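You operate a simulated robot arm through the tools that you are given. There is no shell and no other tool. Be economical: measure what you need, move in short steps, check, and stop when the job is done.

The job below is to be done with a simulated two-armed robot. You get a single attempt, and the scene is never put back.

TASK
Stack the XL white carton from the front desk top on top of the XS white carton. Then push the middle drawer of the front desk shut. Then take the blue chip block and leave it on the top of the long bench. Then take the brown filter and put it on the nozzle tester end of the back desk. The order counts. Set down upright: brown filter.

Only the result counts: the job must be done as asked and must still hold three seconds after the hand-in. Knocking over, shifting, dropping, spilling or breaking anything else fails it.

THE ROBOT
Two 7-joint arms with fingered hands on one trunk, on a base that drives. Base frame: it is fixed to the floor where the robot stands at the start and does not move with it; the origin is under the middle of the robot, x ahead of it, y to its left, z up; the surface under the hand at the start is at about z = 750. Readings come in mm, rad, newtons and seconds.
The left shoulder is at the start at [70, 132, 1117], the right one opposite. With the tool pointing down near the work surface each hand reaches from about 100 to 620 mm from the robot's upright axis, wherever it stands, measured 20 degrees to its own side. Places, roughly: blue chip block [500, 1250, 750]; brown filter (6x5x8 cm) [700, 1400, 800]; middle drawer of the front desk [400, -100, 400]; nozzle tester end of the back desk [3400, 1100, 800]; top of the long bench [-2800, 1700, 900]; white carton [500, 0, 750]. Payload 2.3 kg a hand.
The TCP of each hand is the grasp point between the finger pads, 25 mm short of the fingertips. In the tool frame z runs along the fingers and y along their closing line. Largest opening 88 mm; the body of the gripper starts 29 mm behind the TCP. The gripper is a hand of 3 fingers: y runs from the thumb to the fingers, the wrist lies at [-13, -97, -162] in the tool frame.
Orientation is told as [roll, pitch, yaw] about the base's x, y, z axes, in that order, counted from this pose: with the fingers straight down and the wrist toward the robot, the tool's x, y and z point along [0, 1, 0], [1, 0, 0] and [0, 0, -1] of the base frame.

THE INTERFACE
- The arms move only by the tool nudge_tool. It takes "left_rows", "right_rows" or both (then of equal length, played together; a hand with none holds still); each is a list of rows, each an object (a shift or turn left out is 0) with "angular": the turn, a rotation vector about the base's x, y, z in rad, a list of three; "slide": the shift along the base's x, y, z in mm, a list of three. In form: [{"angular": [wx, wy, wz], "slide": [tx, ty, tz]}, ...]. A call has 1 to 20 rows; each row is the pose to reach, as a shift and turn from the pose commanded when the call began. Rows are played at 5 a second. More than 50 mm and 0.15 rad between two rows, and nothing of the call is played. A pose out of reach is approached as far as the arm can. The call stops where the force on the tool passes 40 N (or 10 N more than at its start, if that is more) or the arm is blocked; 0.2 s more then pass. In this call time passes only in rows, and 0.2 s behind the last. It gives the time, the measured TCP pose, the force on the tool (base axes), the opening and the grip force at its end, in the units of the frame above (readings bear some noise), with the torque about the TCP (base axes, N m) and any sound that the robot's microphone picked up, and new pictures: "pictures" is both (left out), scene, wrist or none (wrist: the cameras of the hands that moved).
- Cameras (640 x 400 px; columns grow to the right, rows downward): "scene" is now at [124, 7.9, 1411.2]; the picture's right is [0.11, -0.99, 0.00], its down [-0.79, -0.09, -0.60] and it looks along [0.60, 0.07, -0.80] (base axes); focal length 229 px, centre (320, 200). "left" rides on the left gripper at [-58, -85, -99] in its tool frame; the picture's right is [-0.67, -0.35, 0.66], its down [0.69, -0.63, 0.37] and it looks along [0.28, 0.69, 0.66] (tool axes); focal length 261 px, centre (320, 200). "right" rides on the right gripper at [58, -85, -99] in its tool frame; the picture's right is [-0.67, 0.35, -0.66], its down [-0.69, -0.63, 0.37] and it looks along [-0.29, 0.69, 0.66] (tool axes); focal length 261 px, centre (320, 200). There is no depth. A picture from a camera that has moved, and an enlarged one, comes with that camera's place and axes in the base frame and with its lens.
- move_column(by): slides the trunk up (or, below 0, down) by that many mm; the arms and the scene camera ride with it, the base frame stays. It gives what a move gives, with no picture.
- drive_base(legs): drives the robot by 1 to 6 legs, each [ahead, left, turn to the left] in mm, mm and rad, along the robot's own axes; the way and the turn of a leg run together, so that a leg with both is an arc; at most 1500 mm and 3.142 rad a leg. The arms and the cameras ride along, it lands a little off, and it stops where it bumps. It gives what a move gives, and a new picture of the scene camera.
- move_fingers(index, middle, thumb_bend, thumb_turn, hand): sets how far each is bent, from 0 (flat) to 1 (curled in); at 0.3 the hand is open as for a grip, at 0.7 the pads meet at the TCP. One left out holds its place. A second passes; each finger stops where it meets its share of the squeeze, and holds until it gets a number again. It is the only way to open and close the hand. It gives what a move gives, with no picture; readings hold the bend of each and the force on the fingers (four entries, about 0 where the hand has none), thumb and palm. thumb_turn goes from beside the hand (0) to across from the fingers (1), as for a grip.
- head_to(pan, tilt): turns the head with the scene camera to pan (to the left, within 1.501 rad either way) and tilt (down, from -0.506 to 1.204), counted from straight ahead of the robot. It gives what a move gives, and a new picture of the scene camera.
- enlarge(camera, box): a new picture of the part [left, top, right, bottom] of that camera's present view, enlarged. It takes no simulated time.
- close_job(): hands the job in; it is judged then, once.

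Go step by step. Nothing tells you exact positions but the pictures and the camera data: compare them with the known pose of the tool, close in by small moves and look again before you grip or let go. The budget is 165 turns and 260 pictures, counting those below and the enlarged ones. Unless the task says otherwise, let go and move clear before handing in, and close with one line.

The tools are called as name(argument=value, ...) on one line, values as JSON. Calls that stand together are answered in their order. nudge_tool: Moves the arms, as the interface text tells. Its arguments: {"type":"object","properties":{"left_rows":{"type":"array"},"right_rows":{"type":"array"},"pictures":{"type":"string","enum":["both","scene","wrist","none"]}},"required":[]} The other tools are called the same way: move_column (by) slides the trunk up or down; move_fingers (index, middle, thumb_bend, thumb_turn, hand) moves the fingers one by one; drive_base (legs) drives the base; head_to (pan, tilt) turns the head that bears the scene camera; enlarge (camera, box) takes an enlarged picture of a part of a camera's view; close_job () hands the job in.

At the start:

```text
t: 0.0
left_eef_pos: [347.6, 150.5, 1184.7]
left_orientation: [0.001, 0.0, -0.002]
left_ft_force: [0.0, -0.4, 0.2]
left_ft_torque: [0.0, -0.01, 0.01]
left_finger_gap: 87.8
left_finger_force: 0.0
left_shape: jaw
left_bend: [0.3, 0.3, 0.3, 0.98]
left_finger forces: [0.1, 0.0, 0.0, 0.0, 0.0, 0.1]
right_eef_pos: [405.7, -204.4, 1132.0]
right_orientation: [0.001, -0.001, 0.001]
right_ft_force: [0.9, 0.6, -0.8]
right_ft_torque: [0.0, -0.01, 0.01]
right_finger_gap: 88.0
right_finger_force: 0.1
right_shape: jaw
right_bend: [0.3, 0.3, 0.3, 0.98]
right_finger forces: [0.0, 0.0, 0.0, 0.0, 0.1, 0.0]
trunk travel left (down, up): [-675.0, 165.0]
robot x, y, heading: [-0.2, -0.3, 0.0]
head pan, tilt: [0.113, 0.922]
```

scene: 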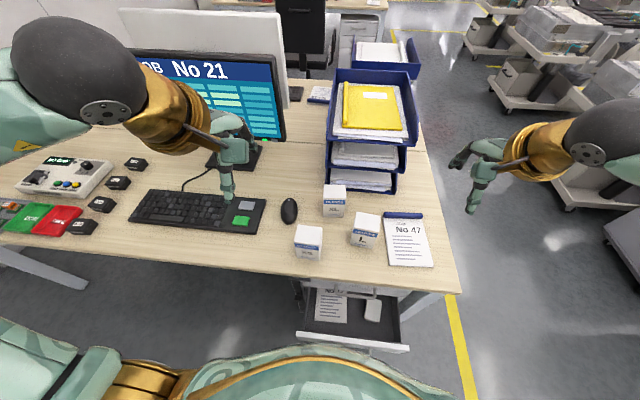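
right: 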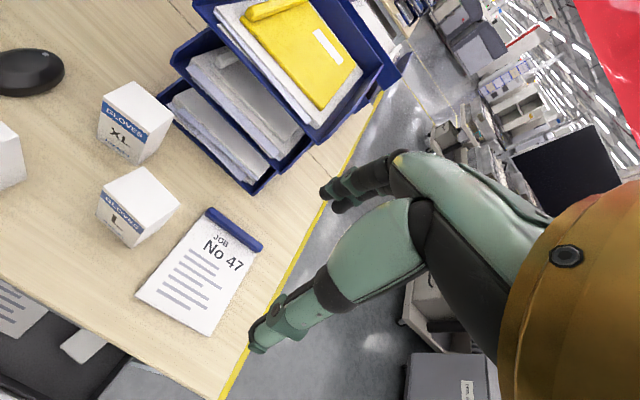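
left: 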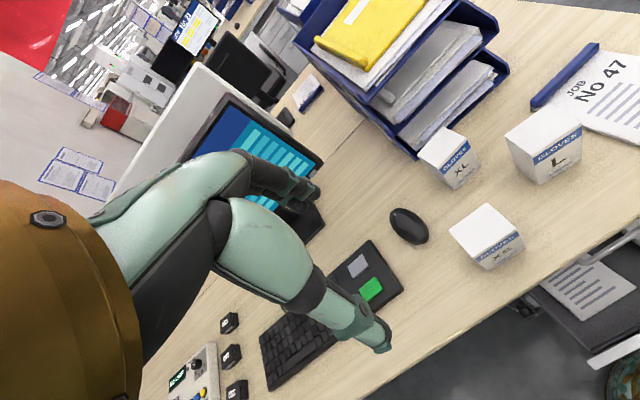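

I see three white cartons on the desk near the mouse; I need to read the labels and measure. Enlarging.

enlarge(camera="scene", box=[270, 170, 430, 270])

enlarge(camera="left", box=[400, 110, 600, 280])

```text
4.00 times, centred on (350, 220) of scene
camera zoom: at [124.0, 7.9, 1411.2], right [0.11, -0.99, 0.0], down [-0.79, -0.09, -0.6], along [0.6, 0.07, -0.8], focal length 917 px, centre (200, 120)
```

zoom: 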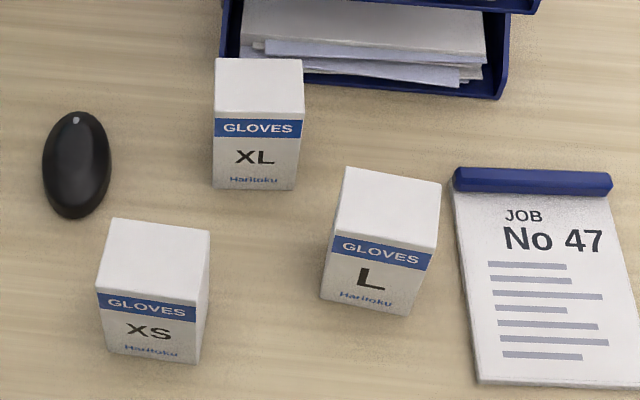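

```text
2.35 times, centred on (500, 195) of left
camera zoom: at [261.6, 91.5, 1285.3], right [-0.35, -0.67, -0.66], down [-0.63, 0.69, -0.37], along [0.69, 0.28, -0.66], focal length 613 px, centre (-104, 212)
```

zoom: 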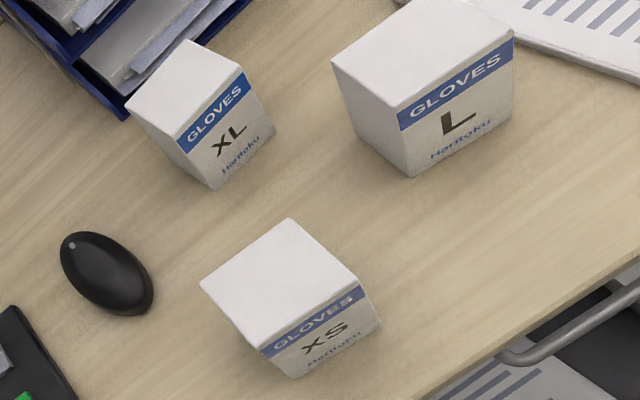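

The XL carton is centred near (585, 13), about 68 wide, 60 deep and 97 tall (yaw ~0.075). XS is centred near (424, 74). I will grip XL front-to-back with the left hand, and first move above it.

nudge_tool(left_rows=[{"slide": [30, -17, -22]}, {"slide": [60, -34, -44], "angular": [0, 0, 0.02]}, {"slide": [90, -51, -66], "angular": [0, 0, 0.04]}, {"slide": [120, -68, -88], "angular": [0, 0, 0.06]}, {"slide": [150, -86, -110], "angular": [0, 0, 0.077]}, {"slide": [180, -104, -132], "angular": [0, 0, 0.077]}, {"slide": [210, -121, -154], "angular": [0, 0, 0.077]}, {"slide": [237, -137.5, -185], "angular": [0, 0, 0.077]}, {"slide": [237, -137.5, -225], "angular": [0, 0, 0.077]}])

```text
t: 2.0
left_eef_pos: [572.8, 16.1, 956.7]
left_orientation: [-0.003, 0.003, 0.076]
left_ft_force: [-0.1, -0.2, -0.3]
left_ft_torque: [0.03, -0.03, 0.0]
left_finger_gap: 87.4
left_finger_force: 0.1
left_shape: jaw
left_bend: [0.3, 0.3, 0.3, 0.98]
left_finger forces: [0.0, 0.0, 0.0, 0.0, 0.0, 0.0]
left hand out of reach, approached as far as the arm can: row 8, 9
right_eef_pos: [405.5, -203.0, 1130.9]
right_orientation: [-0.001, -0.002, 0.0]
right_ft_force: [-0.5, 0.7, 0.4]
right_ft_torque: [-0.01, 0.01, -0.02]
right_finger_gap: 87.7
right_finger_force: 0.0
right_shape: jaw
right_bend: [0.3, 0.3, 0.3, 0.98]
right_finger forces: [0.0, 0.0, 0.0, 0.0, 0.0, 0.0]
trunk travel left (down, up): [-675.0, 165.0]
robot x, y, heading: [-2.6, -1.6, -0.001]
head pan, tilt: [0.113, 0.922]
camera scene: at [124.6, 9.2, 1411.1], right [0.11, -0.99, 0.0], down [-0.79, -0.09, -0.6], along [0.6, 0.07, -0.8], focal length 229 px, centre (320, 200)
camera left: at [493.0, -48.3, 1056.2], right [-0.3, -0.7, -0.65], down [-0.68, 0.64, -0.37], along [0.67, 0.34, -0.66], focal length 261 px, centre (320, 200)
```

scene: 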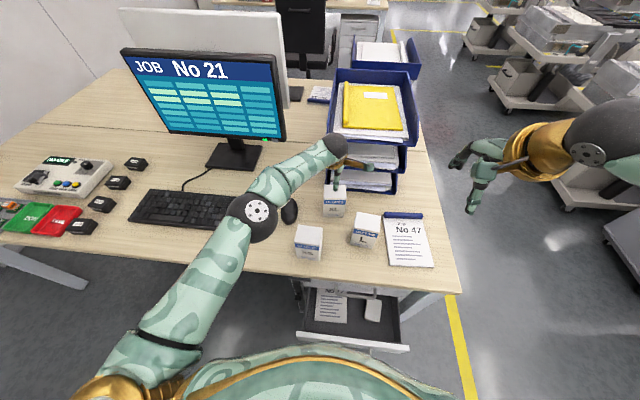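
left: 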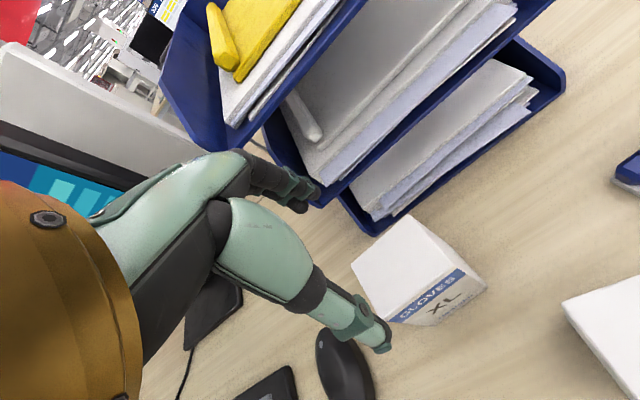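

At the present stance the reach is about 12 mm short. I'll retract, turn the robot slightly right in place so the left shoulder comes forward, and look down to check clearance to the drawer.

nudge_tool(left_rows=[{"slide": [-5, 0, 40]}, {"slide": [-30, 10, 80]}, {"slide": [-65, 30, 110]}, {"slide": [-105, 50, 130]}, {"slide": [-145, 70, 140]}, {"slide": [-185, 95, 150]}, {"slide": [-220, 120, 160]}], pictures="none")

head_to(pan=0, tilt=1.2)

```text
refused: row 3 steps farther than a row can; nothing moved
```

```text
t: 2.8
left_eef_pos: [573.3, 15.9, 958.2]
left_orientation: [0.0, 0.0, 0.077]
left_ft_force: [0.2, 0.1, 1.1]
left_ft_torque: [0.0, -0.03, 0.01]
left_finger_gap: 87.5
left_finger_force: 0.1
left_shape: jaw
left_bend: [0.3, 0.3, 0.3, 0.98]
left_finger forces: [0.1, 0.1, 0.0, 0.0, 0.0, 0.1]
right_eef_pos: [405.2, -204.2, 1132.1]
right_orientation: [0.0, 0.0, -0.002]
right_ft_force: [0.6, -0.4, -0.1]
right_ft_torque: [-0.01, -0.02, 0.0]
right_finger_gap: 87.5
right_finger_force: 0.1
right_shape: jaw
right_bend: [0.3, 0.3, 0.3, 0.98]
right_finger forces: [0.0, 0.0, 0.1, 0.0, 0.1, 0.0]
trunk travel left (down, up): [-675.0, 165.0]
robot x, y, heading: [0.8, -0.4, 0.0]
head pan, tilt: [0.0, 1.201]
camera scene: at [106.3, -0.7, 1393.0], right [0.0, -1.0, 0.0], down [-0.93, 0.0, -0.36], along [0.36, 0.0, -0.93], focal length 229 px, centre (320, 200)
```

scene: 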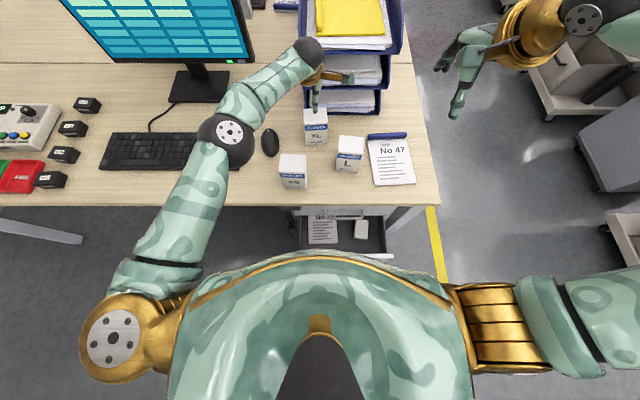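

The drawer front is close to the robot, so I'll avoid driving forward. Retracting with smaller steps.

nudge_tool(left_rows=[{"slide": [-5, 0, 40]}, {"slide": [-25, 10, 75]}, {"slide": [-55, 25, 105]}, {"slide": [-90, 45, 130]}, {"slide": [-130, 65, 145]}, {"slide": [-170, 85, 155]}, {"slide": [-210, 110, 165]}, {"slide": [-235, 135, 185]}], pictures="none")

drive_base(legs=[[0, 0, -0.4]])

```text
t: 4.6
left_eef_pos: [336.0, 152.9, 1140.4]
left_orientation: [-0.002, -0.002, 0.077]
left_ft_force: [0.5, 0.0, 0.2]
left_ft_torque: [-0.02, -0.01, -0.03]
left_finger_gap: 87.8
left_finger_force: 0.1
left_shape: jaw
left_bend: [0.3, 0.3, 0.3, 0.98]
left_finger forces: [0.1, 0.0, 0.0, 0.0, 0.1, 0.0]
right_eef_pos: [404.7, -202.8, 1132.5]
right_orientation: [-0.002, -0.003, 0.001]
right_ft_force: [0.0, -0.3, -0.1]
right_ft_torque: [-0.01, 0.02, 0.0]
right_finger_gap: 87.8
right_finger_force: 0.1
right_shape: jaw
right_bend: [0.3, 0.3, 0.3, 0.98]
right_finger forces: [0.0, 0.1, 0.1, 0.0, 0.0, 0.0]
trunk travel left (down, up): [-675.0, 165.0]
robot x, y, heading: [-0.9, -0.2, 0.001]
head pan, tilt: [0.0, 1.201]
```

```text
t: 6.2
left_eef_pos: [369.9, 7.4, 1140.4]
left_orientation: [-0.001, 0.0, -0.326]
left_ft_force: [0.5, 0.2, -0.2]
left_ft_torque: [-0.03, -0.02, 0.01]
left_finger_gap: 87.5
left_finger_force: 0.1
left_shape: jaw
left_bend: [0.3, 0.3, 0.3, 0.98]
left_finger forces: [0.0, 0.1, 0.1, 0.0, 0.0, 0.0]
right_eef_pos: [292.5, -346.0, 1131.8]
right_orientation: [0.0, 0.001, -0.402]
right_ft_force: [-0.2, -0.6, -0.3]
right_ft_torque: [0.01, -0.05, -0.03]
right_finger_gap: 87.7
right_finger_force: 0.1
right_shape: jaw
right_bend: [0.3, 0.3, 0.3, 0.98]
right_finger forces: [0.1, 0.0, 0.0, 0.0, 0.0, 0.1]
trunk travel left (down, up): [-675.0, 165.0]
robot x, y, heading: [-1.9, 1.3, -0.401]
head pan, tilt: [0.0, 1.201]
camera scene: at [97.7, -41.7, 1393.0], right [-0.39, -0.92, 0.0], down [-0.86, 0.37, -0.36], along [0.33, -0.14, -0.93], focal length 229 px, centre (320, 200)
```

scene: 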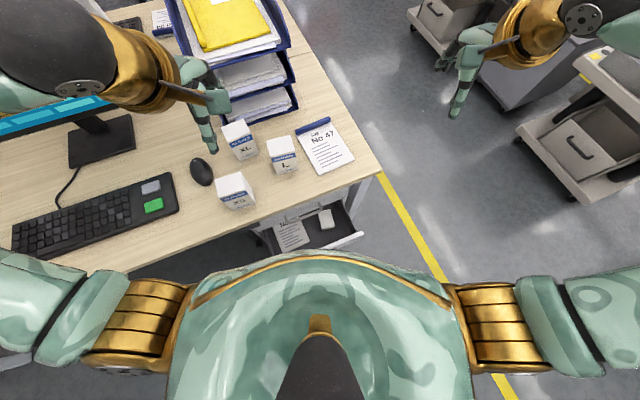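

Turned to -0.40 rad. Lowering the trunk 80 mm, then moving over XL.

move_column(by=-80)

nudge_tool(left_rows=[{"slide": [35, 1, 0], "angular": [0, 0, 0.07]}, {"slide": [70, 2, 0], "angular": [0, 0, 0.14]}, {"slide": [105, 3, -10], "angular": [0, 0, 0.21]}, {"slide": [140, 4, -30], "angular": [0, 0, 0.28]}, {"slide": [175, 5, -55], "angular": [0, 0, 0.35]}, {"slide": [205, 5.5, -85], "angular": [0, 0, 0.403]}, {"slide": [215, 5.6, -120], "angular": [0, 0, 0.403]}], pictures="wrist")

head_to(pan=0.4, tilt=0.85)

```text
t: 7.4
left_eef_pos: [370.4, 7.1, 1061.0]
left_orientation: [0.002, 0.001, -0.326]
left_ft_force: [-0.1, 1.0, -0.1]
left_ft_torque: [0.01, 0.03, 0.01]
left_finger_gap: 87.8
left_finger_force: 0.0
left_shape: jaw
left_bend: [0.3, 0.3, 0.3, 0.98]
left_finger forces: [0.0, 0.0, 0.0, 0.1, 0.1, 0.0]
right_eef_pos: [292.0, -347.4, 1051.9]
right_orientation: [0.0, 0.003, -0.403]
right_ft_force: [0.0, -0.4, -0.1]
right_ft_torque: [-0.01, 0.03, -0.01]
right_finger_gap: 87.6
right_finger_force: 0.1
right_shape: jaw
right_bend: [0.3, 0.3, 0.3, 0.98]
right_finger forces: [0.1, 0.0, 0.0, 0.0, 0.0, 0.0]
trunk travel left (down, up): [-595.0, 245.0]
robot x, y, heading: [2.4, 0.3, -0.401]
head pan, tilt: [0.0, 1.201]
```

```text
t: 9.0
left_eef_pos: [586.9, 12.2, 939.8]
left_orientation: [0.0, -0.001, 0.076]
left_ft_force: [-0.6, 0.2, 0.0]
left_ft_torque: [0.01, -0.01, -0.01]
left_finger_gap: 87.5
left_finger_force: 0.0
left_shape: jaw
left_bend: [0.3, 0.3, 0.3, 0.98]
left_finger forces: [0.0, 0.0, 0.0, 0.1, 0.0, 0.1]
right_eef_pos: [293.7, -345.6, 1051.6]
right_orientation: [0.0, 0.0, -0.404]
right_ft_force: [0.2, 0.9, 0.2]
right_ft_torque: [-0.03, 0.0, 0.02]
right_finger_gap: 87.5
right_finger_force: 0.1
right_shape: jaw
right_bend: [0.3, 0.3, 0.3, 0.98]
right_finger forces: [0.1, 0.0, 0.0, 0.1, 0.1, 0.0]
trunk travel left (down, up): [-595.0, 245.0]
robot x, y, heading: [0.2, 0.2, -0.401]
head pan, tilt: [0.0, 1.201]
camera left: at [506.3, -53.6, 1039.1], right [-0.3, -0.69, -0.66], down [-0.68, 0.64, -0.37], along [0.67, 0.34, -0.66], focal length 261 px, centre (320, 200)
```

left: 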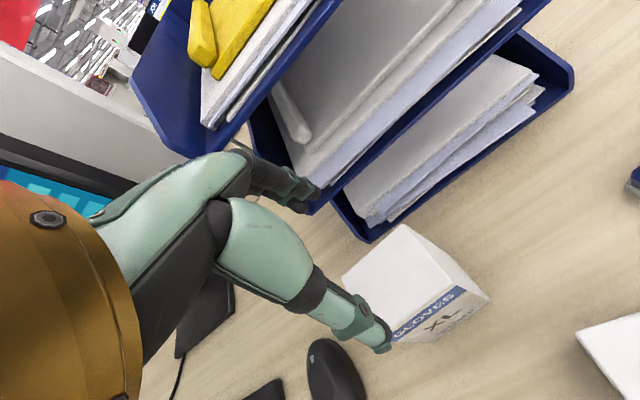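

```text
t: 9.8
left_eef_pos: [586.0, 10.6, 940.5]
left_orientation: [-0.001, 0.0, 0.077]
left_ft_force: [-0.2, -0.1, 0.4]
left_ft_torque: [0.0, 0.02, 0.03]
left_finger_gap: 87.6
left_finger_force: 0.0
left_shape: jaw
left_bend: [0.3, 0.3, 0.3, 0.98]
left_finger forces: [0.0, 0.0, 0.0, 0.1, 0.0, 0.0]
right_eef_pos: [293.9, -348.1, 1051.1]
right_orientation: [0.002, 0.0, -0.405]
right_ft_force: [-0.2, -0.1, 0.7]
right_ft_torque: [-0.01, 0.0, -0.02]
right_finger_gap: 87.5
right_finger_force: 0.1
right_shape: jaw
right_bend: [0.3, 0.3, 0.3, 0.98]
right_finger forces: [0.1, 0.0, 0.1, 0.0, 0.0, 0.1]
trunk travel left (down, up): [-595.0, 245.0]
robot x, y, heading: [0.8, 1.0, -0.402]
head pan, tilt: [0.4, 0.85]
camera scene: at [124.3, -20.7, 1336.6], right [-0.01, -1.0, 0.0], down [-0.75, 0.0, -0.66], along [0.66, 0.0, -0.75], focal length 229 px, centre (320, 200)
```

scene: 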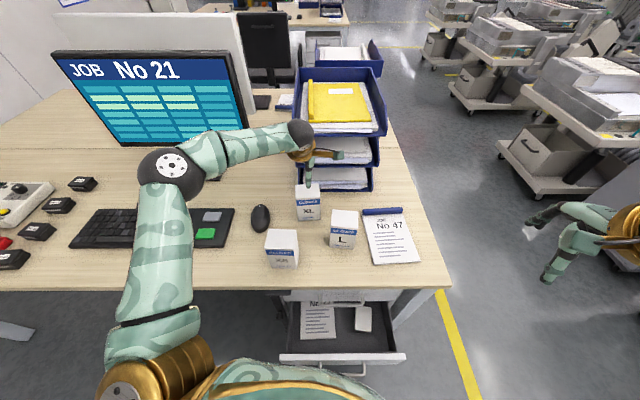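

XL re-measured at centre (584.5, 13.5), consistent. Descending to TCP z≈828 so the palm stays above the carton top.

nudge_tool(left_rows=[{"slide": [-1, 1, -40]}, {"slide": [-1, 1, -70]}, {"slide": [-1, 1, -95]}, {"slide": [-1, 1, -111]}])

```text
t: 10.8
left_eef_pos: [581.7, 14.1, 831.5]
left_orientation: [-0.002, -0.007, 0.075]
left_ft_force: [-3.1, -0.3, 11.0]
left_ft_torque: [-0.02, 0.03, 0.01]
left_finger_gap: 88.1
left_finger_force: 0.0
left_shape: jaw
left_bend: [0.29, 0.3, 0.3, 0.97]
left_finger forces: [3.3, 0.1, 0.0, 0.1, 7.6, 0.0]
right_eef_pos: [289.7, -346.8, 1053.7]
right_orientation: [0.001, -0.002, -0.406]
right_ft_force: [0.1, -0.8, -0.1]
right_ft_torque: [-0.02, -0.01, -0.03]
right_finger_gap: 87.6
right_finger_force: 0.1
right_shape: jaw
right_bend: [0.3, 0.3, 0.3, 0.98]
right_finger forces: [0.1, 0.0, 0.0, 0.1, 0.0, 0.0]
trunk travel left (down, up): [-595.0, 245.0]
robot x, y, heading: [2.8, 0.4, -0.405]
head pan, tilt: [0.4, 0.85]
camera scene: at [119.7, -20.9, 1337.3], right [0.0, -1.0, 0.0], down [-0.75, 0.0, -0.66], along [0.66, 0.0, -0.75], focal length 229 px, centre (320, 200)
camera left: at [500.7, -51.5, 930.9], right [-0.29, -0.7, -0.66], down [-0.68, 0.64, -0.37], along [0.67, 0.34, -0.66], focal length 261 px, centre (320, 200)
```

scene: 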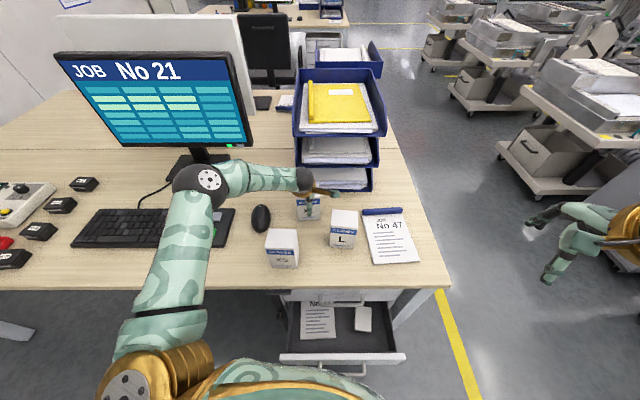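
left: 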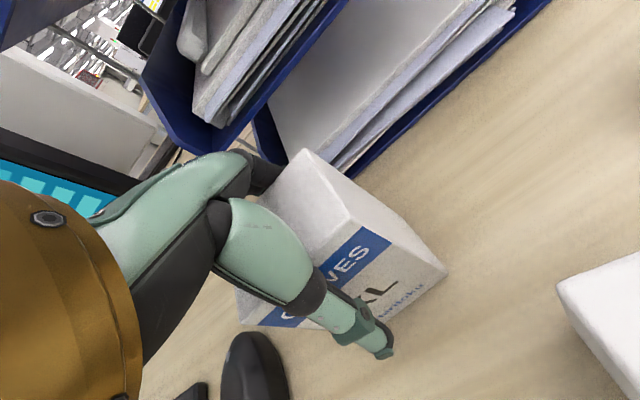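

Light contact of the thumb root with the box (11 N up). Raising about 6 mm to relieve it before closing.

nudge_tool(left_rows=[{"slide": [0, 0, 5]}, {"slide": [0, 0, 7]}], pictures="wrist")

```text
t: 11.4
left_eef_pos: [583.9, 13.8, 835.8]
left_orientation: [0.001, 0.002, 0.079]
left_ft_force: [0.2, 0.4, -1.1]
left_ft_torque: [0.0, 0.01, 0.03]
left_finger_gap: 88.0
left_finger_force: 0.1
left_shape: jaw
left_bend: [0.3, 0.3, 0.3, 0.97]
left_finger forces: [1.1, 0.0, 0.0, 0.1, 1.4, 0.0]
right_eef_pos: [292.8, -346.1, 1051.2]
right_orientation: [-0.001, -0.002, -0.403]
right_ft_force: [-0.8, 0.0, 0.1]
right_ft_torque: [0.01, 0.01, 0.01]
right_finger_gap: 87.7
right_finger_force: 0.1
right_shape: jaw
right_bend: [0.3, 0.3, 0.3, 0.98]
right_finger forces: [0.0, 0.0, 0.0, 0.0, 0.0, 0.1]
trunk travel left (down, up): [-595.0, 245.0]
robot x, y, heading: [2.0, 0.2, -0.406]
head pan, tilt: [0.4, 0.85]
camera left: at [503.0, -50.8, 935.3], right [-0.3, -0.69, -0.66], down [-0.68, 0.64, -0.36], along [0.67, 0.34, -0.66], focal length 261 px, centre (320, 200)
```

left: 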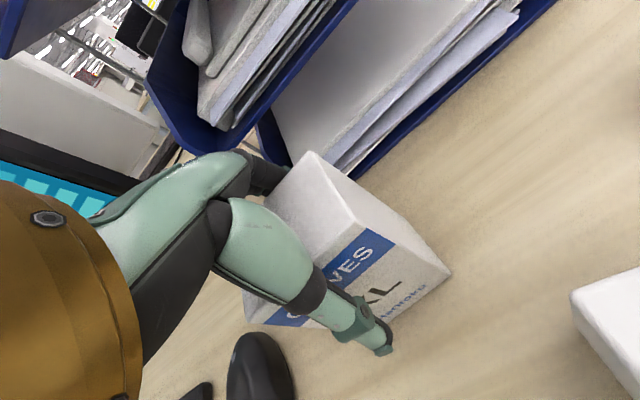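

Now closing the fingers on the carton.

move_fingers(hand="left", index=0.7, middle=0.7, thumb_bend=0.7)

nudge_tool(left_rows=[{"slide": [0, 0, 10]}, {"slide": [0, 0, 30]}, {"slide": [0, 0, 50]}])

```text
t: 12.4
left_eef_pos: [583.2, 14.6, 836.5]
left_orientation: [0.001, 0.0, 0.076]
left_ft_force: [2.0, 1.6, 3.8]
left_ft_torque: [0.06, -0.27, 0.03]
left_finger_gap: 49.4
left_finger_force: 35.7
left_shape: fingers
left_bend: [0.42, 0.52, 0.59, 0.96]
left_finger forces: [27.4, 10.0, 0.0, 0.0, 33.8, 0.1]
right_eef_pos: [292.8, -345.6, 1051.5]
right_orientation: [-0.001, 0.0, -0.405]
right_ft_force: [-0.3, 0.6, 0.7]
right_ft_torque: [0.01, 0.04, 0.04]
right_finger_gap: 87.9
right_finger_force: 0.2
right_shape: jaw
right_bend: [0.3, 0.3, 0.3, 0.98]
right_finger forces: [0.0, 0.0, 0.1, 0.1, 0.0, 0.0]
trunk travel left (down, up): [-595.0, 245.0]
robot x, y, heading: [1.7, 0.2, -0.406]
head pan, tilt: [0.4, 0.85]
```

```text
t: 13.2
left_eef_pos: [584.2, 13.7, 886.0]
left_orientation: [0.0, 0.001, 0.075]
left_ft_force: [-0.5, -0.2, -1.6]
left_ft_torque: [-0.02, 0.01, -0.02]
left_finger_gap: 49.1
left_finger_force: 34.0
left_shape: fingers
left_bend: [0.42, 0.52, 0.59, 0.96]
left_finger forces: [25.3, 9.4, 0.0, 0.0, 33.4, 0.0]
right_eef_pos: [293.0, -347.5, 1051.8]
right_orientation: [0.001, 0.0, -0.404]
right_ft_force: [-2.1, 0.6, 0.0]
right_ft_torque: [0.0, -0.01, -0.05]
right_finger_gap: 87.7
right_finger_force: 0.0
right_shape: jaw
right_bend: [0.3, 0.3, 0.3, 0.98]
right_finger forces: [0.0, 0.0, 0.0, 0.0, 0.1, 0.0]
trunk travel left (down, up): [-595.0, 245.0]
robot x, y, heading: [-2.3, -2.7, -0.4]
head pan, tilt: [0.4, 0.85]
camera scene: at [124.8, -20.5, 1336.6], right [0.0, -1.0, 0.0], down [-0.75, 0.0, -0.66], along [0.66, 0.0, -0.75], focal length 229 px, centre (320, 200)
camera left: at [503.2, -51.6, 985.5], right [-0.3, -0.69, -0.66], down [-0.68, 0.64, -0.36], along [0.67, 0.34, -0.66], focal length 261 px, centre (320, 200)
```

scene: 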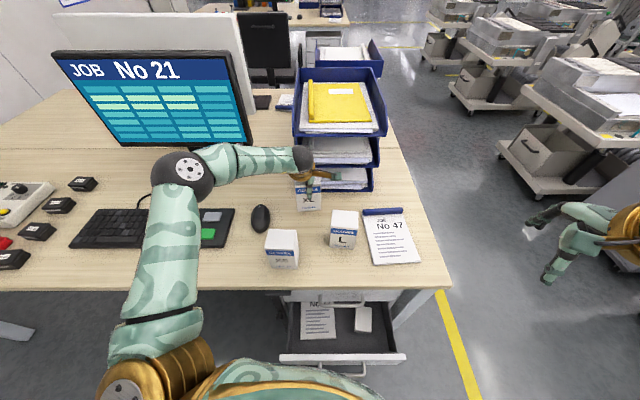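
left: 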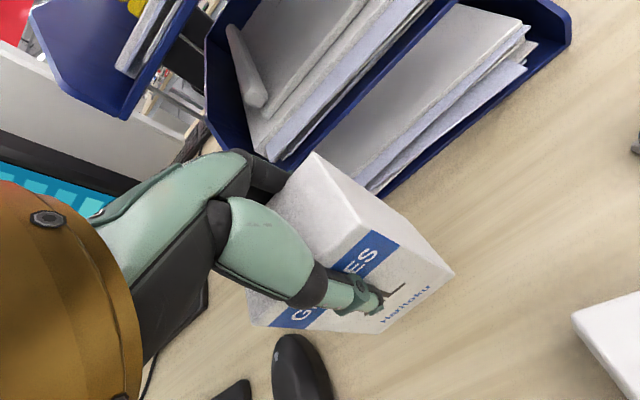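

Carton lifted. Raising further, then moving over XS and turning to match its yaw.

nudge_tool(left_rows=[{"slide": [0, 0, 45]}, {"slide": [0, 0, 90]}, {"slide": [-20, 8, 115]}, {"slide": [-60, 23, 120], "angular": [0, 0, -0.03]}, {"slide": [-100, 38, 120], "angular": [0, 0, -0.07]}, {"slide": [-140, 52, 115], "angular": [0, 0, -0.1]}, {"slide": [-161, 60, 110], "angular": [0, 0, -0.123]}], pictures="wrist")

enlarge(camera="scene", box=[220, 150, 380, 290])

```text
t: 14.8
left_eef_pos: [420.1, 73.7, 997.8]
left_orientation: [-0.002, 0.001, -0.047]
left_ft_force: [1.1, -0.2, -1.6]
left_ft_torque: [0.01, -0.01, 0.0]
left_finger_gap: 48.9
left_finger_force: 32.2
left_shape: fingers
left_bend: [0.43, 0.53, 0.59, 0.96]
left_finger forces: [22.6, 9.1, 0.1, 0.0, 31.2, 0.1]
right_eef_pos: [293.2, -346.2, 1052.6]
right_orientation: [-0.001, 0.001, -0.404]
right_ft_force: [-0.1, 0.0, -0.4]
right_ft_torque: [-0.02, -0.02, 0.04]
right_finger_gap: 87.8
right_finger_force: 0.1
right_shape: jaw
right_bend: [0.3, 0.3, 0.3, 0.98]
right_finger forces: [0.0, 0.0, 0.0, 0.0, 0.0, 0.0]
trunk travel left (down, up): [-595.0, 245.0]
robot x, y, heading: [-1.6, 1.2, -0.404]
head pan, tilt: [0.4, 0.85]
camera left: at [333.2, 19.0, 1096.9], right [-0.38, -0.65, -0.65], down [-0.6, 0.71, -0.37], along [0.71, 0.25, -0.66], focal length 261 px, centre (320, 200)
```

left: 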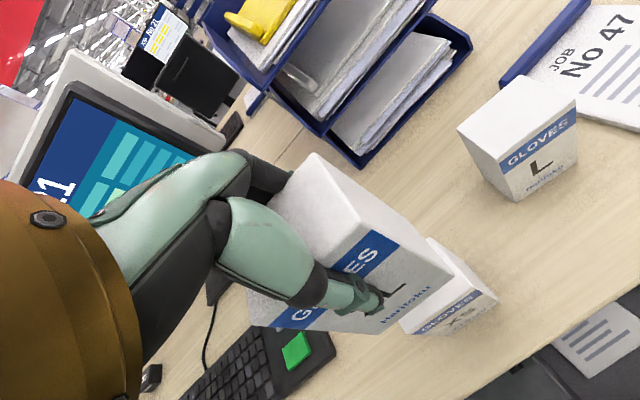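

```text
2.86 times, centred on (300, 220) of scene
camera zoom: at [124.4, -19.9, 1336.7], right [0.0, -1.0, 0.0], down [-0.75, 0.0, -0.66], along [0.66, 0.0, -0.75], focal length 655 px, centre (377, 143)
```

zoom: 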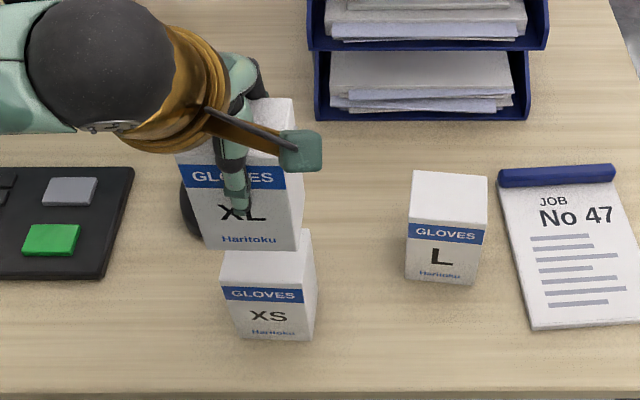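

XL hangs over XS, about 3 mm too near the robot and slightly less rotated. Correcting and lowering to just above contact.

nudge_tool(left_rows=[{"slide": [3, 0, -20], "angular": [0, 0, -0.04]}, {"slide": [3, 0, -40], "angular": [0, 0, -0.04]}, {"slide": [3, 0, -54], "angular": [0, 0, -0.04]}], pictures="wrist")

enlarge(camera="scene", box=[240, 180, 340, 280])

```text
t: 15.6
left_eef_pos: [422.4, 72.2, 946.3]
left_orientation: [0.0, -0.01, -0.087]
left_ft_force: [4.5, 0.4, 17.1]
left_ft_torque: [-0.09, -0.26, 0.02]
left_finger_gap: 49.0
left_finger_force: 35.6
left_shape: fingers
left_bend: [0.42, 0.53, 0.59, 0.96]
left_finger forces: [27.0, 10.9, 0.0, 0.0, 33.5, 0.0]
right_eef_pos: [287.8, -345.5, 1053.3]
right_orientation: [0.001, -0.004, -0.403]
right_ft_force: [0.3, 0.3, -0.1]
right_ft_torque: [-0.01, 0.0, -0.01]
right_finger_gap: 87.9
right_finger_force: 0.1
right_shape: jaw
right_bend: [0.3, 0.3, 0.3, 0.98]
right_finger forces: [0.0, 0.1, 0.1, 0.0, 0.1, 0.0]
trunk travel left (down, up): [-595.0, 245.0]
robot x, y, heading: [-2.3, 1.0, -0.404]
head pan, tilt: [0.4, 0.85]
camera left: at [330.7, 21.4, 1045.3], right [-0.4, -0.64, -0.66], down [-0.56, 0.74, -0.37], along [0.72, 0.22, -0.65], focal length 261 px, centre (320, 200)
```

left: 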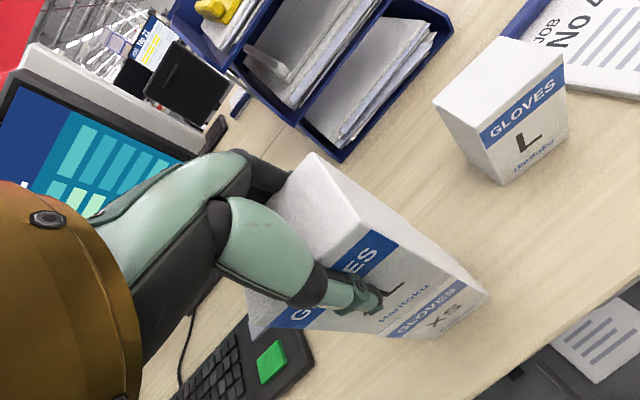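

```text
4.00 times, centred on (290, 230) of scene
camera zoom: at [119.0, -20.2, 1337.7], right [0.0, -1.0, 0.0], down [-0.75, 0.0, -0.66], along [0.66, 0.0, -0.75], focal length 917 px, centre (440, 80)
```

zoom: 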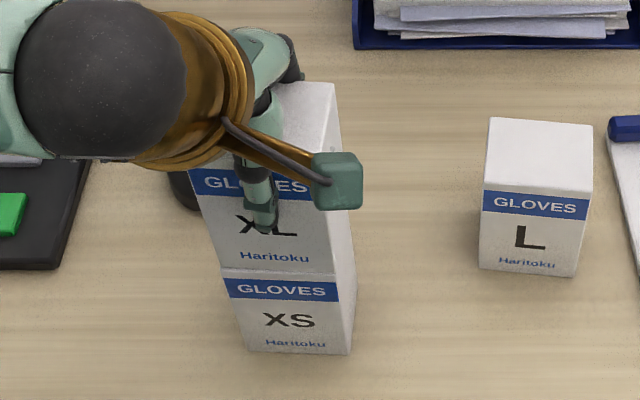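

XL is resting on XS, well aligned, pressed with about 17 N. Relieving the pressure, then releasing.

nudge_tool(left_rows=[{"slide": [0, 0, 2]}, {"slide": [0, 0, 3]}], pictures="none")

```text
t: 16.2
left_eef_pos: [423.3, 72.9, 946.5]
left_orientation: [-0.001, 0.0, -0.088]
left_ft_force: [0.7, -0.9, 12.7]
left_ft_torque: [-0.04, -0.43, -0.03]
left_finger_gap: 48.8
left_finger_force: 34.5
left_shape: fingers
left_bend: [0.43, 0.53, 0.59, 0.96]
left_finger forces: [24.3, 10.8, 0.1, 0.0, 33.9, 0.1]
right_eef_pos: [291.8, -347.8, 1051.0]
right_orientation: [0.003, -0.001, -0.403]
right_ft_force: [-0.1, 0.5, 0.2]
right_ft_torque: [0.02, -0.03, -0.01]
right_finger_gap: 87.6
right_finger_force: 0.0
right_shape: jaw
right_bend: [0.3, 0.3, 0.3, 0.98]
right_finger forces: [0.0, 0.0, 0.1, 0.0, 0.0, 0.1]
trunk travel left (down, up): [-595.0, 245.0]
robot x, y, heading: [0.2, 0.1, -0.406]
head pan, tilt: [0.4, 0.85]
```

nudge_tool(left_rows=[{"slide": [0, 0, 1.5]}, {"slide": [0, 0, 2.5]}], pictures="none")

```text
t: 16.8
left_eef_pos: [423.9, 73.8, 948.0]
left_orientation: [0.001, 0.002, -0.086]
left_ft_force: [-0.6, -1.0, 2.3]
left_ft_torque: [-0.05, -0.1, -0.04]
left_finger_gap: 49.0
left_finger_force: 32.1
left_shape: fingers
left_bend: [0.43, 0.53, 0.59, 0.96]
left_finger forces: [22.9, 9.2, 0.0, 0.1, 32.0, 0.0]
right_eef_pos: [291.7, -347.3, 1051.7]
right_orientation: [0.001, 0.001, -0.407]
right_ft_force: [-0.1, 0.3, 0.5]
right_ft_torque: [0.01, -0.01, 0.02]
right_finger_gap: 87.7
right_finger_force: 0.1
right_shape: jaw
right_bend: [0.3, 0.3, 0.3, 0.98]
right_finger forces: [0.0, 0.0, 0.0, 0.0, 0.0, 0.0]
trunk travel left (down, up): [-595.0, 245.0]
robot x, y, heading: [0.7, -1.0, -0.406]
head pan, tilt: [0.4, 0.85]
```

Force is down to about 2 N. Releasing the carton.

move_fingers(hand="left", index=0.3, middle=0.3, thumb_bend=0.3)

enlarge(camera="scene", box=[240, 180, 340, 280])

```text
t: 17.8
left_eef_pos: [425.0, 73.8, 948.2]
left_orientation: [-0.001, 0.0, -0.087]
left_ft_force: [-0.5, 0.0, -1.3]
left_ft_torque: [-0.03, 0.05, 0.02]
left_finger_gap: 85.1
left_finger_force: 0.1
left_shape: fingers
left_bend: [0.3, 0.3, 0.3, 0.97]
left_finger forces: [0.4, 0.1, 0.0, 0.1, 0.1, 0.0]
right_eef_pos: [294.1, -346.6, 1051.5]
right_orientation: [0.0, 0.0, -0.403]
right_ft_force: [0.0, -0.7, -0.6]
right_ft_torque: [0.01, -0.01, 0.01]
right_finger_gap: 87.8
right_finger_force: 0.1
right_shape: jaw
right_bend: [0.3, 0.3, 0.3, 0.98]
right_finger forces: [0.0, 0.1, 0.0, 0.1, 0.1, 0.0]
trunk travel left (down, up): [-595.0, 245.0]
robot x, y, heading: [-0.6, 2.5, -0.401]
head pan, tilt: [0.4, 0.85]
```

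```text
4.00 times, centred on (290, 230) of scene
camera zoom: at [124.5, -20.6, 1336.7], right [0.0, -1.0, 0.0], down [-0.75, 0.0, -0.66], along [0.66, 0.0, -0.75], focal length 917 px, centre (440, 80)
```

zoom: 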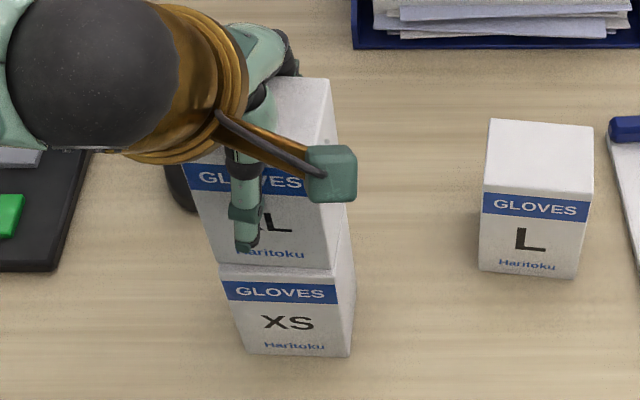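

The stack stands. Raising the hand straight up slowly.

nudge_tool(left_rows=[{"slide": [0, 0, 8]}, {"slide": [0, 0, 20]}, {"slide": [0, 0, 40]}, {"slide": [0, 0, 70]}, {"slide": [0, 0, 110]}, {"slide": [0, 0, 140]}])

enlarge(camera="scene", box=[240, 180, 340, 280])

```text
t: 19.2
left_eef_pos: [425.5, 73.5, 1089.1]
left_orientation: [-0.001, -0.001, -0.088]
left_ft_force: [0.7, 0.2, -0.3]
left_ft_torque: [-0.04, -0.02, 0.0]
left_finger_gap: 84.9
left_finger_force: 0.1
left_shape: fingers
left_bend: [0.3, 0.3, 0.3, 0.97]
left_finger forces: [0.0, 0.0, 0.0, 0.0, 0.1, 0.0]
right_eef_pos: [291.2, -346.7, 1050.3]
right_orientation: [0.001, -0.001, -0.403]
right_ft_force: [-1.0, 0.7, -0.4]
right_ft_torque: [0.0, -0.01, 0.03]
right_finger_gap: 87.5
right_finger_force: 0.0
right_shape: jaw
right_bend: [0.3, 0.3, 0.3, 0.98]
right_finger forces: [0.0, 0.0, 0.0, 0.0, 0.0, 0.0]
trunk travel left (down, up): [-595.0, 245.0]
robot x, y, heading: [-0.1, 1.1, -0.4]
head pan, tilt: [0.4, 0.85]
camera scene: at [124.0, -20.9, 1336.7], right [0.0, -1.0, 0.0], down [-0.75, 0.0, -0.66], along [0.66, 0.0, -0.75], focal length 229 px, centre (320, 200)
camera left: at [335.1, 22.5, 1187.5], right [-0.41, -0.64, -0.66], down [-0.57, 0.74, -0.37], along [0.72, 0.22, -0.66], focal length 261 px, centre (320, 200)
```

scene: 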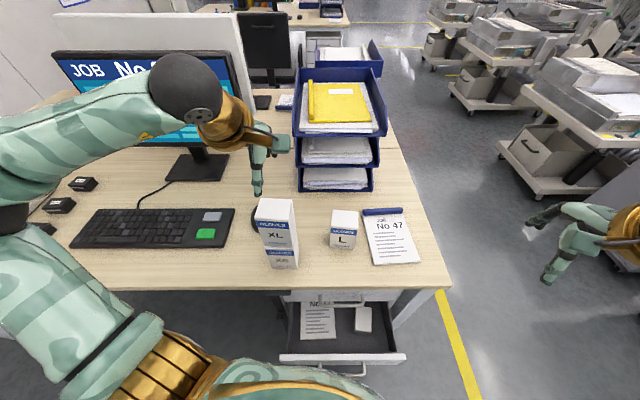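
left: 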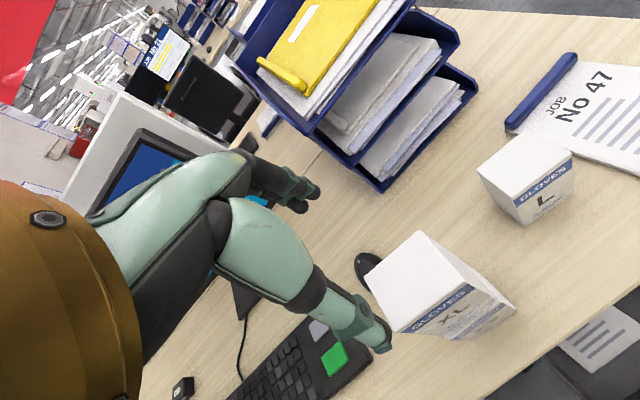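

```text
4.00 times, centred on (290, 230) of scene
camera zoom: at [124.0, -20.9, 1336.7], right [0.0, -1.0, 0.0], down [-0.75, 0.0, -0.66], along [0.66, 0.0, -0.75], focal length 917 px, centre (440, 80)
```

zoom: 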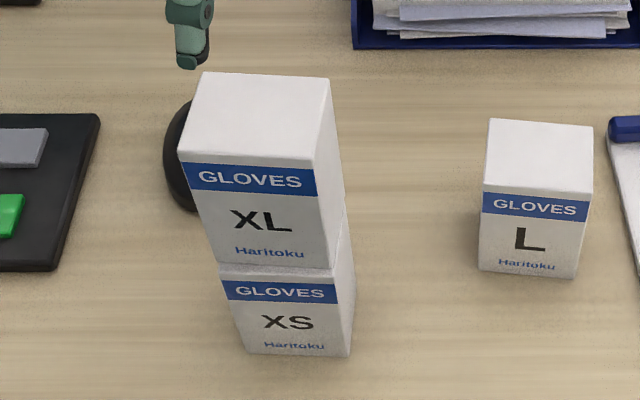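

The stack is clean. Next is the drawer: I'll back off so I can see it and work in front of it.

nudge_tool(left_rows=[{"slide": [-40, 0, 10], "angular": [0, 0, -0.1]}, {"slide": [-80, 0, 10], "angular": [0, 0, -0.2]}, {"slide": [-110, 0, 10], "angular": [0, 0, -0.3]}], pictures="none")

drive_base(legs=[[0, 0, 0.4], [-400, 0, 0]])

head_to(pan=0, tilt=0.85)

```text
t: 20.0
left_eef_pos: [314.8, 71.5, 1097.5]
left_orientation: [-0.001, 0.002, -0.387]
left_ft_force: [0.1, 0.3, -0.5]
left_ft_torque: [-0.02, 0.0, 0.0]
left_finger_gap: 84.6
left_finger_force: 0.1
left_shape: fingers
left_bend: [0.3, 0.3, 0.3, 0.97]
left_finger forces: [0.0, 0.1, 0.1, 0.1, 0.0, 0.1]
right_eef_pos: [292.9, -345.9, 1052.6]
right_orientation: [0.0, -0.001, -0.403]
right_ft_force: [-0.3, -0.1, 0.1]
right_ft_torque: [0.0, 0.03, 0.03]
right_finger_gap: 87.6
right_finger_force: 0.2
right_shape: jaw
right_bend: [0.3, 0.3, 0.3, 0.98]
right_finger forces: [0.0, 0.0, 0.0, 0.0, 0.0, 0.0]
trunk travel left (down, up): [-595.0, 245.0]
robot x, y, heading: [-0.2, 3.1, -0.406]
head pan, tilt: [0.4, 0.85]
```

```text
t: 23.7
left_eef_pos: [-138.9, 191.1, 1097.4]
left_orientation: [-0.001, 0.0, 0.014]
left_ft_force: [0.1, -0.5, -0.6]
left_ft_torque: [-0.01, -0.01, -0.01]
left_finger_gap: 84.7
left_finger_force: 0.1
left_shape: fingers
left_bend: [0.3, 0.3, 0.3, 0.97]
left_finger forces: [0.0, 0.0, 0.0, 0.0, 0.0, 0.0]
right_eef_pos: [4.2, -202.4, 1050.9]
right_orientation: [-0.001, 0.0, -0.003]
right_ft_force: [0.2, 0.1, -0.4]
right_ft_torque: [0.03, 0.01, 0.01]
right_finger_gap: 87.4
right_finger_force: 0.0
right_shape: jaw
right_bend: [0.3, 0.3, 0.3, 0.98]
right_finger forces: [0.0, 0.1, 0.0, 0.1, 0.0, 0.0]
trunk travel left (down, up): [-595.0, 245.0]
robot x, y, heading: [-401.9, -0.0, -0.001]
head pan, tilt: [0.4, 0.85]
camera scene: at [-278.7, 31.9, 1336.6], right [0.39, -0.92, 0.0], down [-0.69, -0.29, -0.66], along [0.61, 0.25, -0.75], focal length 229 px, centre (320, 200)
```

scene: 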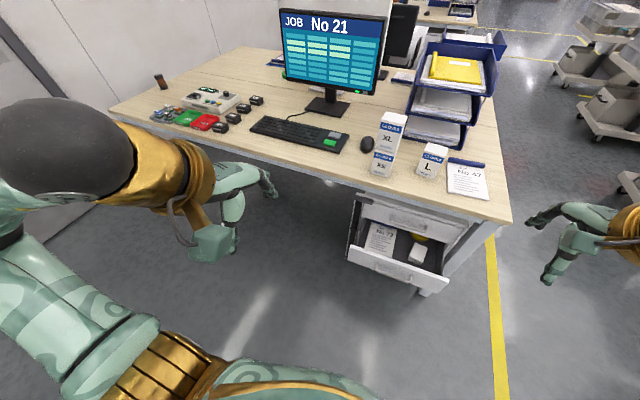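

```text
t: 24.6
left_eef_pos: [-140.7, 191.4, 1097.6]
left_orientation: [0.0, 0.0, 0.012]
left_ft_force: [-0.7, -0.6, 0.3]
left_ft_torque: [-0.01, 0.03, 0.01]
left_finger_gap: 84.8
left_finger_force: 0.1
left_shape: fingers
left_bend: [0.3, 0.3, 0.3, 0.97]
left_finger forces: [0.0, 0.1, 0.0, 0.0, 0.0, 0.0]
right_eef_pos: [2.1, -202.4, 1052.6]
right_orientation: [0.0, 0.0, -0.002]
right_ft_force: [-0.3, 0.2, 0.1]
right_ft_torque: [0.0, 0.0, -0.01]
right_finger_gap: 87.5
right_finger_force: 0.0
right_shape: jaw
right_bend: [0.3, 0.3, 0.3, 0.98]
right_finger forces: [0.0, 0.0, 0.0, 0.1, 0.0, 0.1]
trunk travel left (down, up): [-595.0, 245.0]
robot x, y, heading: [-401.6, 3.4, -0.002]
head pan, tilt: [0.0, 0.85]
camera scene: at [-273.4, 1.6, 1336.7], right [0.0, -1.0, 0.0], down [-0.75, 0.0, -0.66], along [0.66, 0.0, -0.75], focal length 229 px, centre (320, 200)
```

scene: 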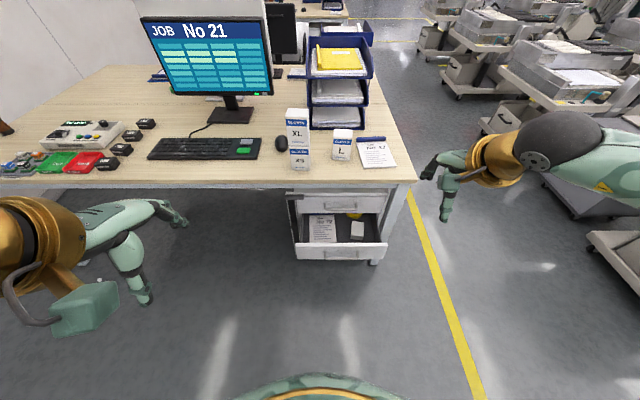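

enlarge(camera="scene", box=[270, 170, 430, 270])

enlarge(camera="right", box=[0, 0, 640, 400])

```text
4.00 times, centred on (350, 220) of scene
camera zoom: at [-273.4, 1.6, 1336.7], right [0.0, -1.0, 0.0], down [-0.75, 0.0, -0.66], along [0.66, 0.0, -0.75], focal length 917 px, centre (200, 120)
```

zoom: 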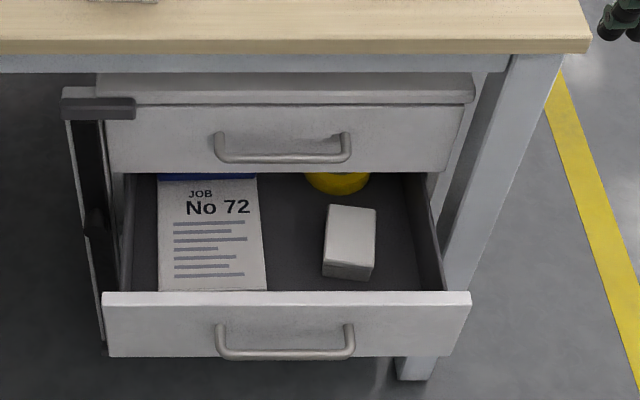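

```text
1.00 times, centred on (320, 200) of right (not enlarged: the box is as wide or as high as the picture)
camera zoom: at [-82.3, -145.0, 1151.2], right [0.35, -0.67, 0.66], down [-0.63, -0.68, -0.37], along [0.69, -0.29, -0.66], focal length 261 px, centre (320, 200)
```

zoom: 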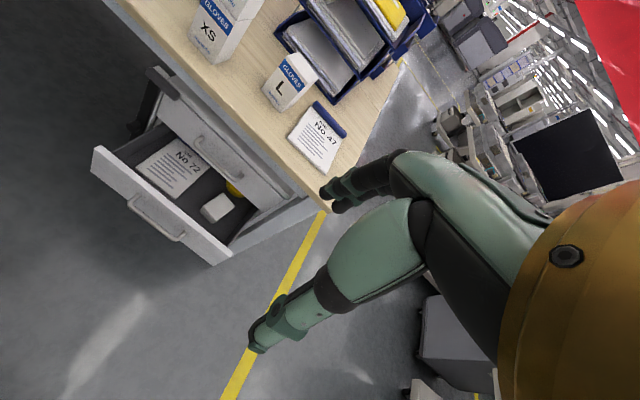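

The drawer panel top is near z≈515 at x≈205, running y≈+100 to −260. Its handle sits at z≈440–458, and it closes at x≈364. I'll lower the trunk, make a pinched hand with the right arm pointing forward, and push at z≈490 just above the handle.

move_fingers(hand="right", index=0.7, middle=0.7, thumb_bend=0.7)

move_column(by=-480)

nudge_tool(right_rows=[{"slide": [5, 8, 0], "angular": [0, -0.14, 0]}, {"slide": [10, 16, 0], "angular": [0, -0.28, 0]}, {"slide": [15, 24, -5], "angular": [0, -0.42, 0]}, {"slide": [20, 32, -10], "angular": [0, -0.56, 0]}, {"slide": [25, 40, -15], "angular": [0, -0.7, 0]}, {"slide": [30, 48, -25], "angular": [0, -0.84, 0]}, {"slide": [35, 56, -35], "angular": [0, -0.98, 0]}, {"slide": [40, 64, -45], "angular": [0, -1.12, 0]}, {"slide": [45, 72, -55], "angular": [0, -1.26, 0]}, {"slide": [50, 80, -65], "angular": [0, -1.4, 0]}, {"slide": [55, 88, -75], "angular": [0, -1.5, 0]}, {"slide": [60, 100, -80], "angular": [0, -1.57, 0]}])

```text
t: 25.6
left_eef_pos: [-139.4, 190.6, 1096.7]
left_orientation: [0.0, -0.001, 0.015]
left_ft_force: [1.0, 1.0, 0.6]
left_ft_torque: [0.0, 0.0, 0.0]
left_finger_gap: 84.9
left_finger_force: 0.1
left_shape: fingers
left_bend: [0.3, 0.3, 0.3, 0.97]
left_finger forces: [0.0, 0.0, 0.0, 0.0, 0.0, 0.0]
right_eef_pos: [3.2, -202.1, 1051.5]
right_orientation: [0.0, 0.001, -0.003]
right_ft_force: [1.1, 0.0, -0.9]
right_ft_torque: [0.01, 0.01, 0.0]
right_finger_gap: 0.0
right_finger_force: 0.0
right_shape: fingers
right_bend: [0.7, 0.7, 0.7, 0.98]
right_finger forces: [0.0, 0.1, 0.0, 0.0, 0.1, 0.1]
trunk travel left (down, up): [-595.0, 245.0]
robot x, y, heading: [-401.3, 1.5, -0.003]
head pan, tilt: [0.0, 0.85]
```

```text
refused: -480 is not a number from -400 to 400
```

```text
t: 28.2
left_eef_pos: [-139.4, 191.3, 1098.4]
left_orientation: [0.0, 0.002, 0.013]
left_ft_force: [0.8, 0.2, 0.1]
left_ft_torque: [-0.01, -0.02, 0.02]
left_finger_gap: 84.8
left_finger_force: 0.0
left_shape: fingers
left_bend: [0.3, 0.3, 0.3, 0.97]
left_finger forces: [0.1, 0.0, 0.1, 0.1, 0.0, 0.1]
right_eef_pos: [63.3, -102.4, 970.7]
right_orientation: [1.429, -1.568, -1.427]
right_ft_force: [0.4, 0.5, 0.5]
right_ft_torque: [0.01, -0.02, -0.01]
right_finger_gap: 0.0
right_finger_force: 0.1
right_shape: fingers
right_bend: [0.7, 0.7, 0.7, 0.98]
right_finger forces: [0.0, 0.1, 0.0, 0.0, 0.0, 0.0]
trunk travel left (down, up): [-595.0, 245.0]
robot x, y, heading: [-401.2, 4.2, -0.008]
head pan, tilt: [0.0, 0.85]
camera scene: at [-272.9, 2.0, 1336.7], right [0.0, -1.0, 0.0], down [-0.75, 0.0, -0.66], along [0.66, 0.0, -0.75], focal length 229 px, centre (320, 200)
camera right: at [-36.4, -44.7, 886.4], right [-0.66, -0.67, 0.35], down [0.37, -0.68, -0.63], along [0.66, -0.29, 0.69], focal length 261 px, centre (320, 200)
```

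scene: 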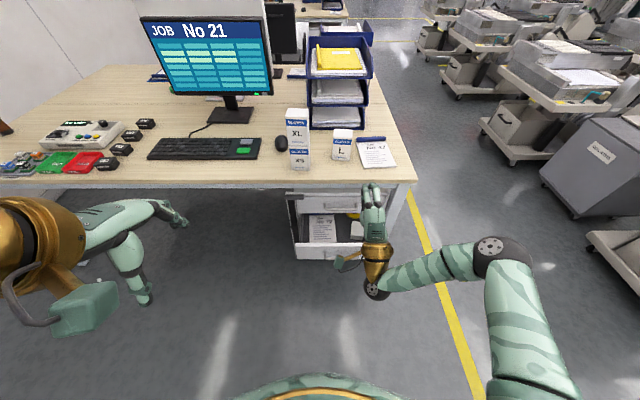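
right: 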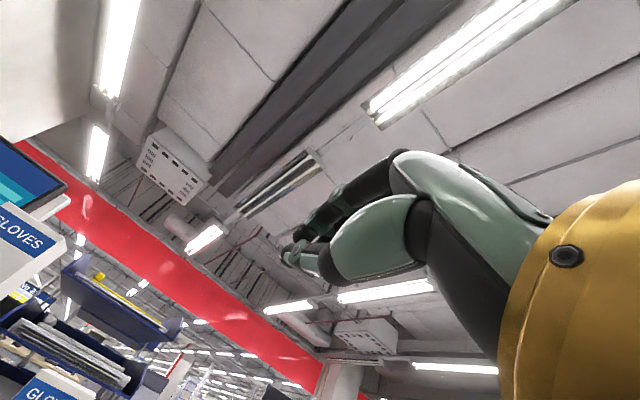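

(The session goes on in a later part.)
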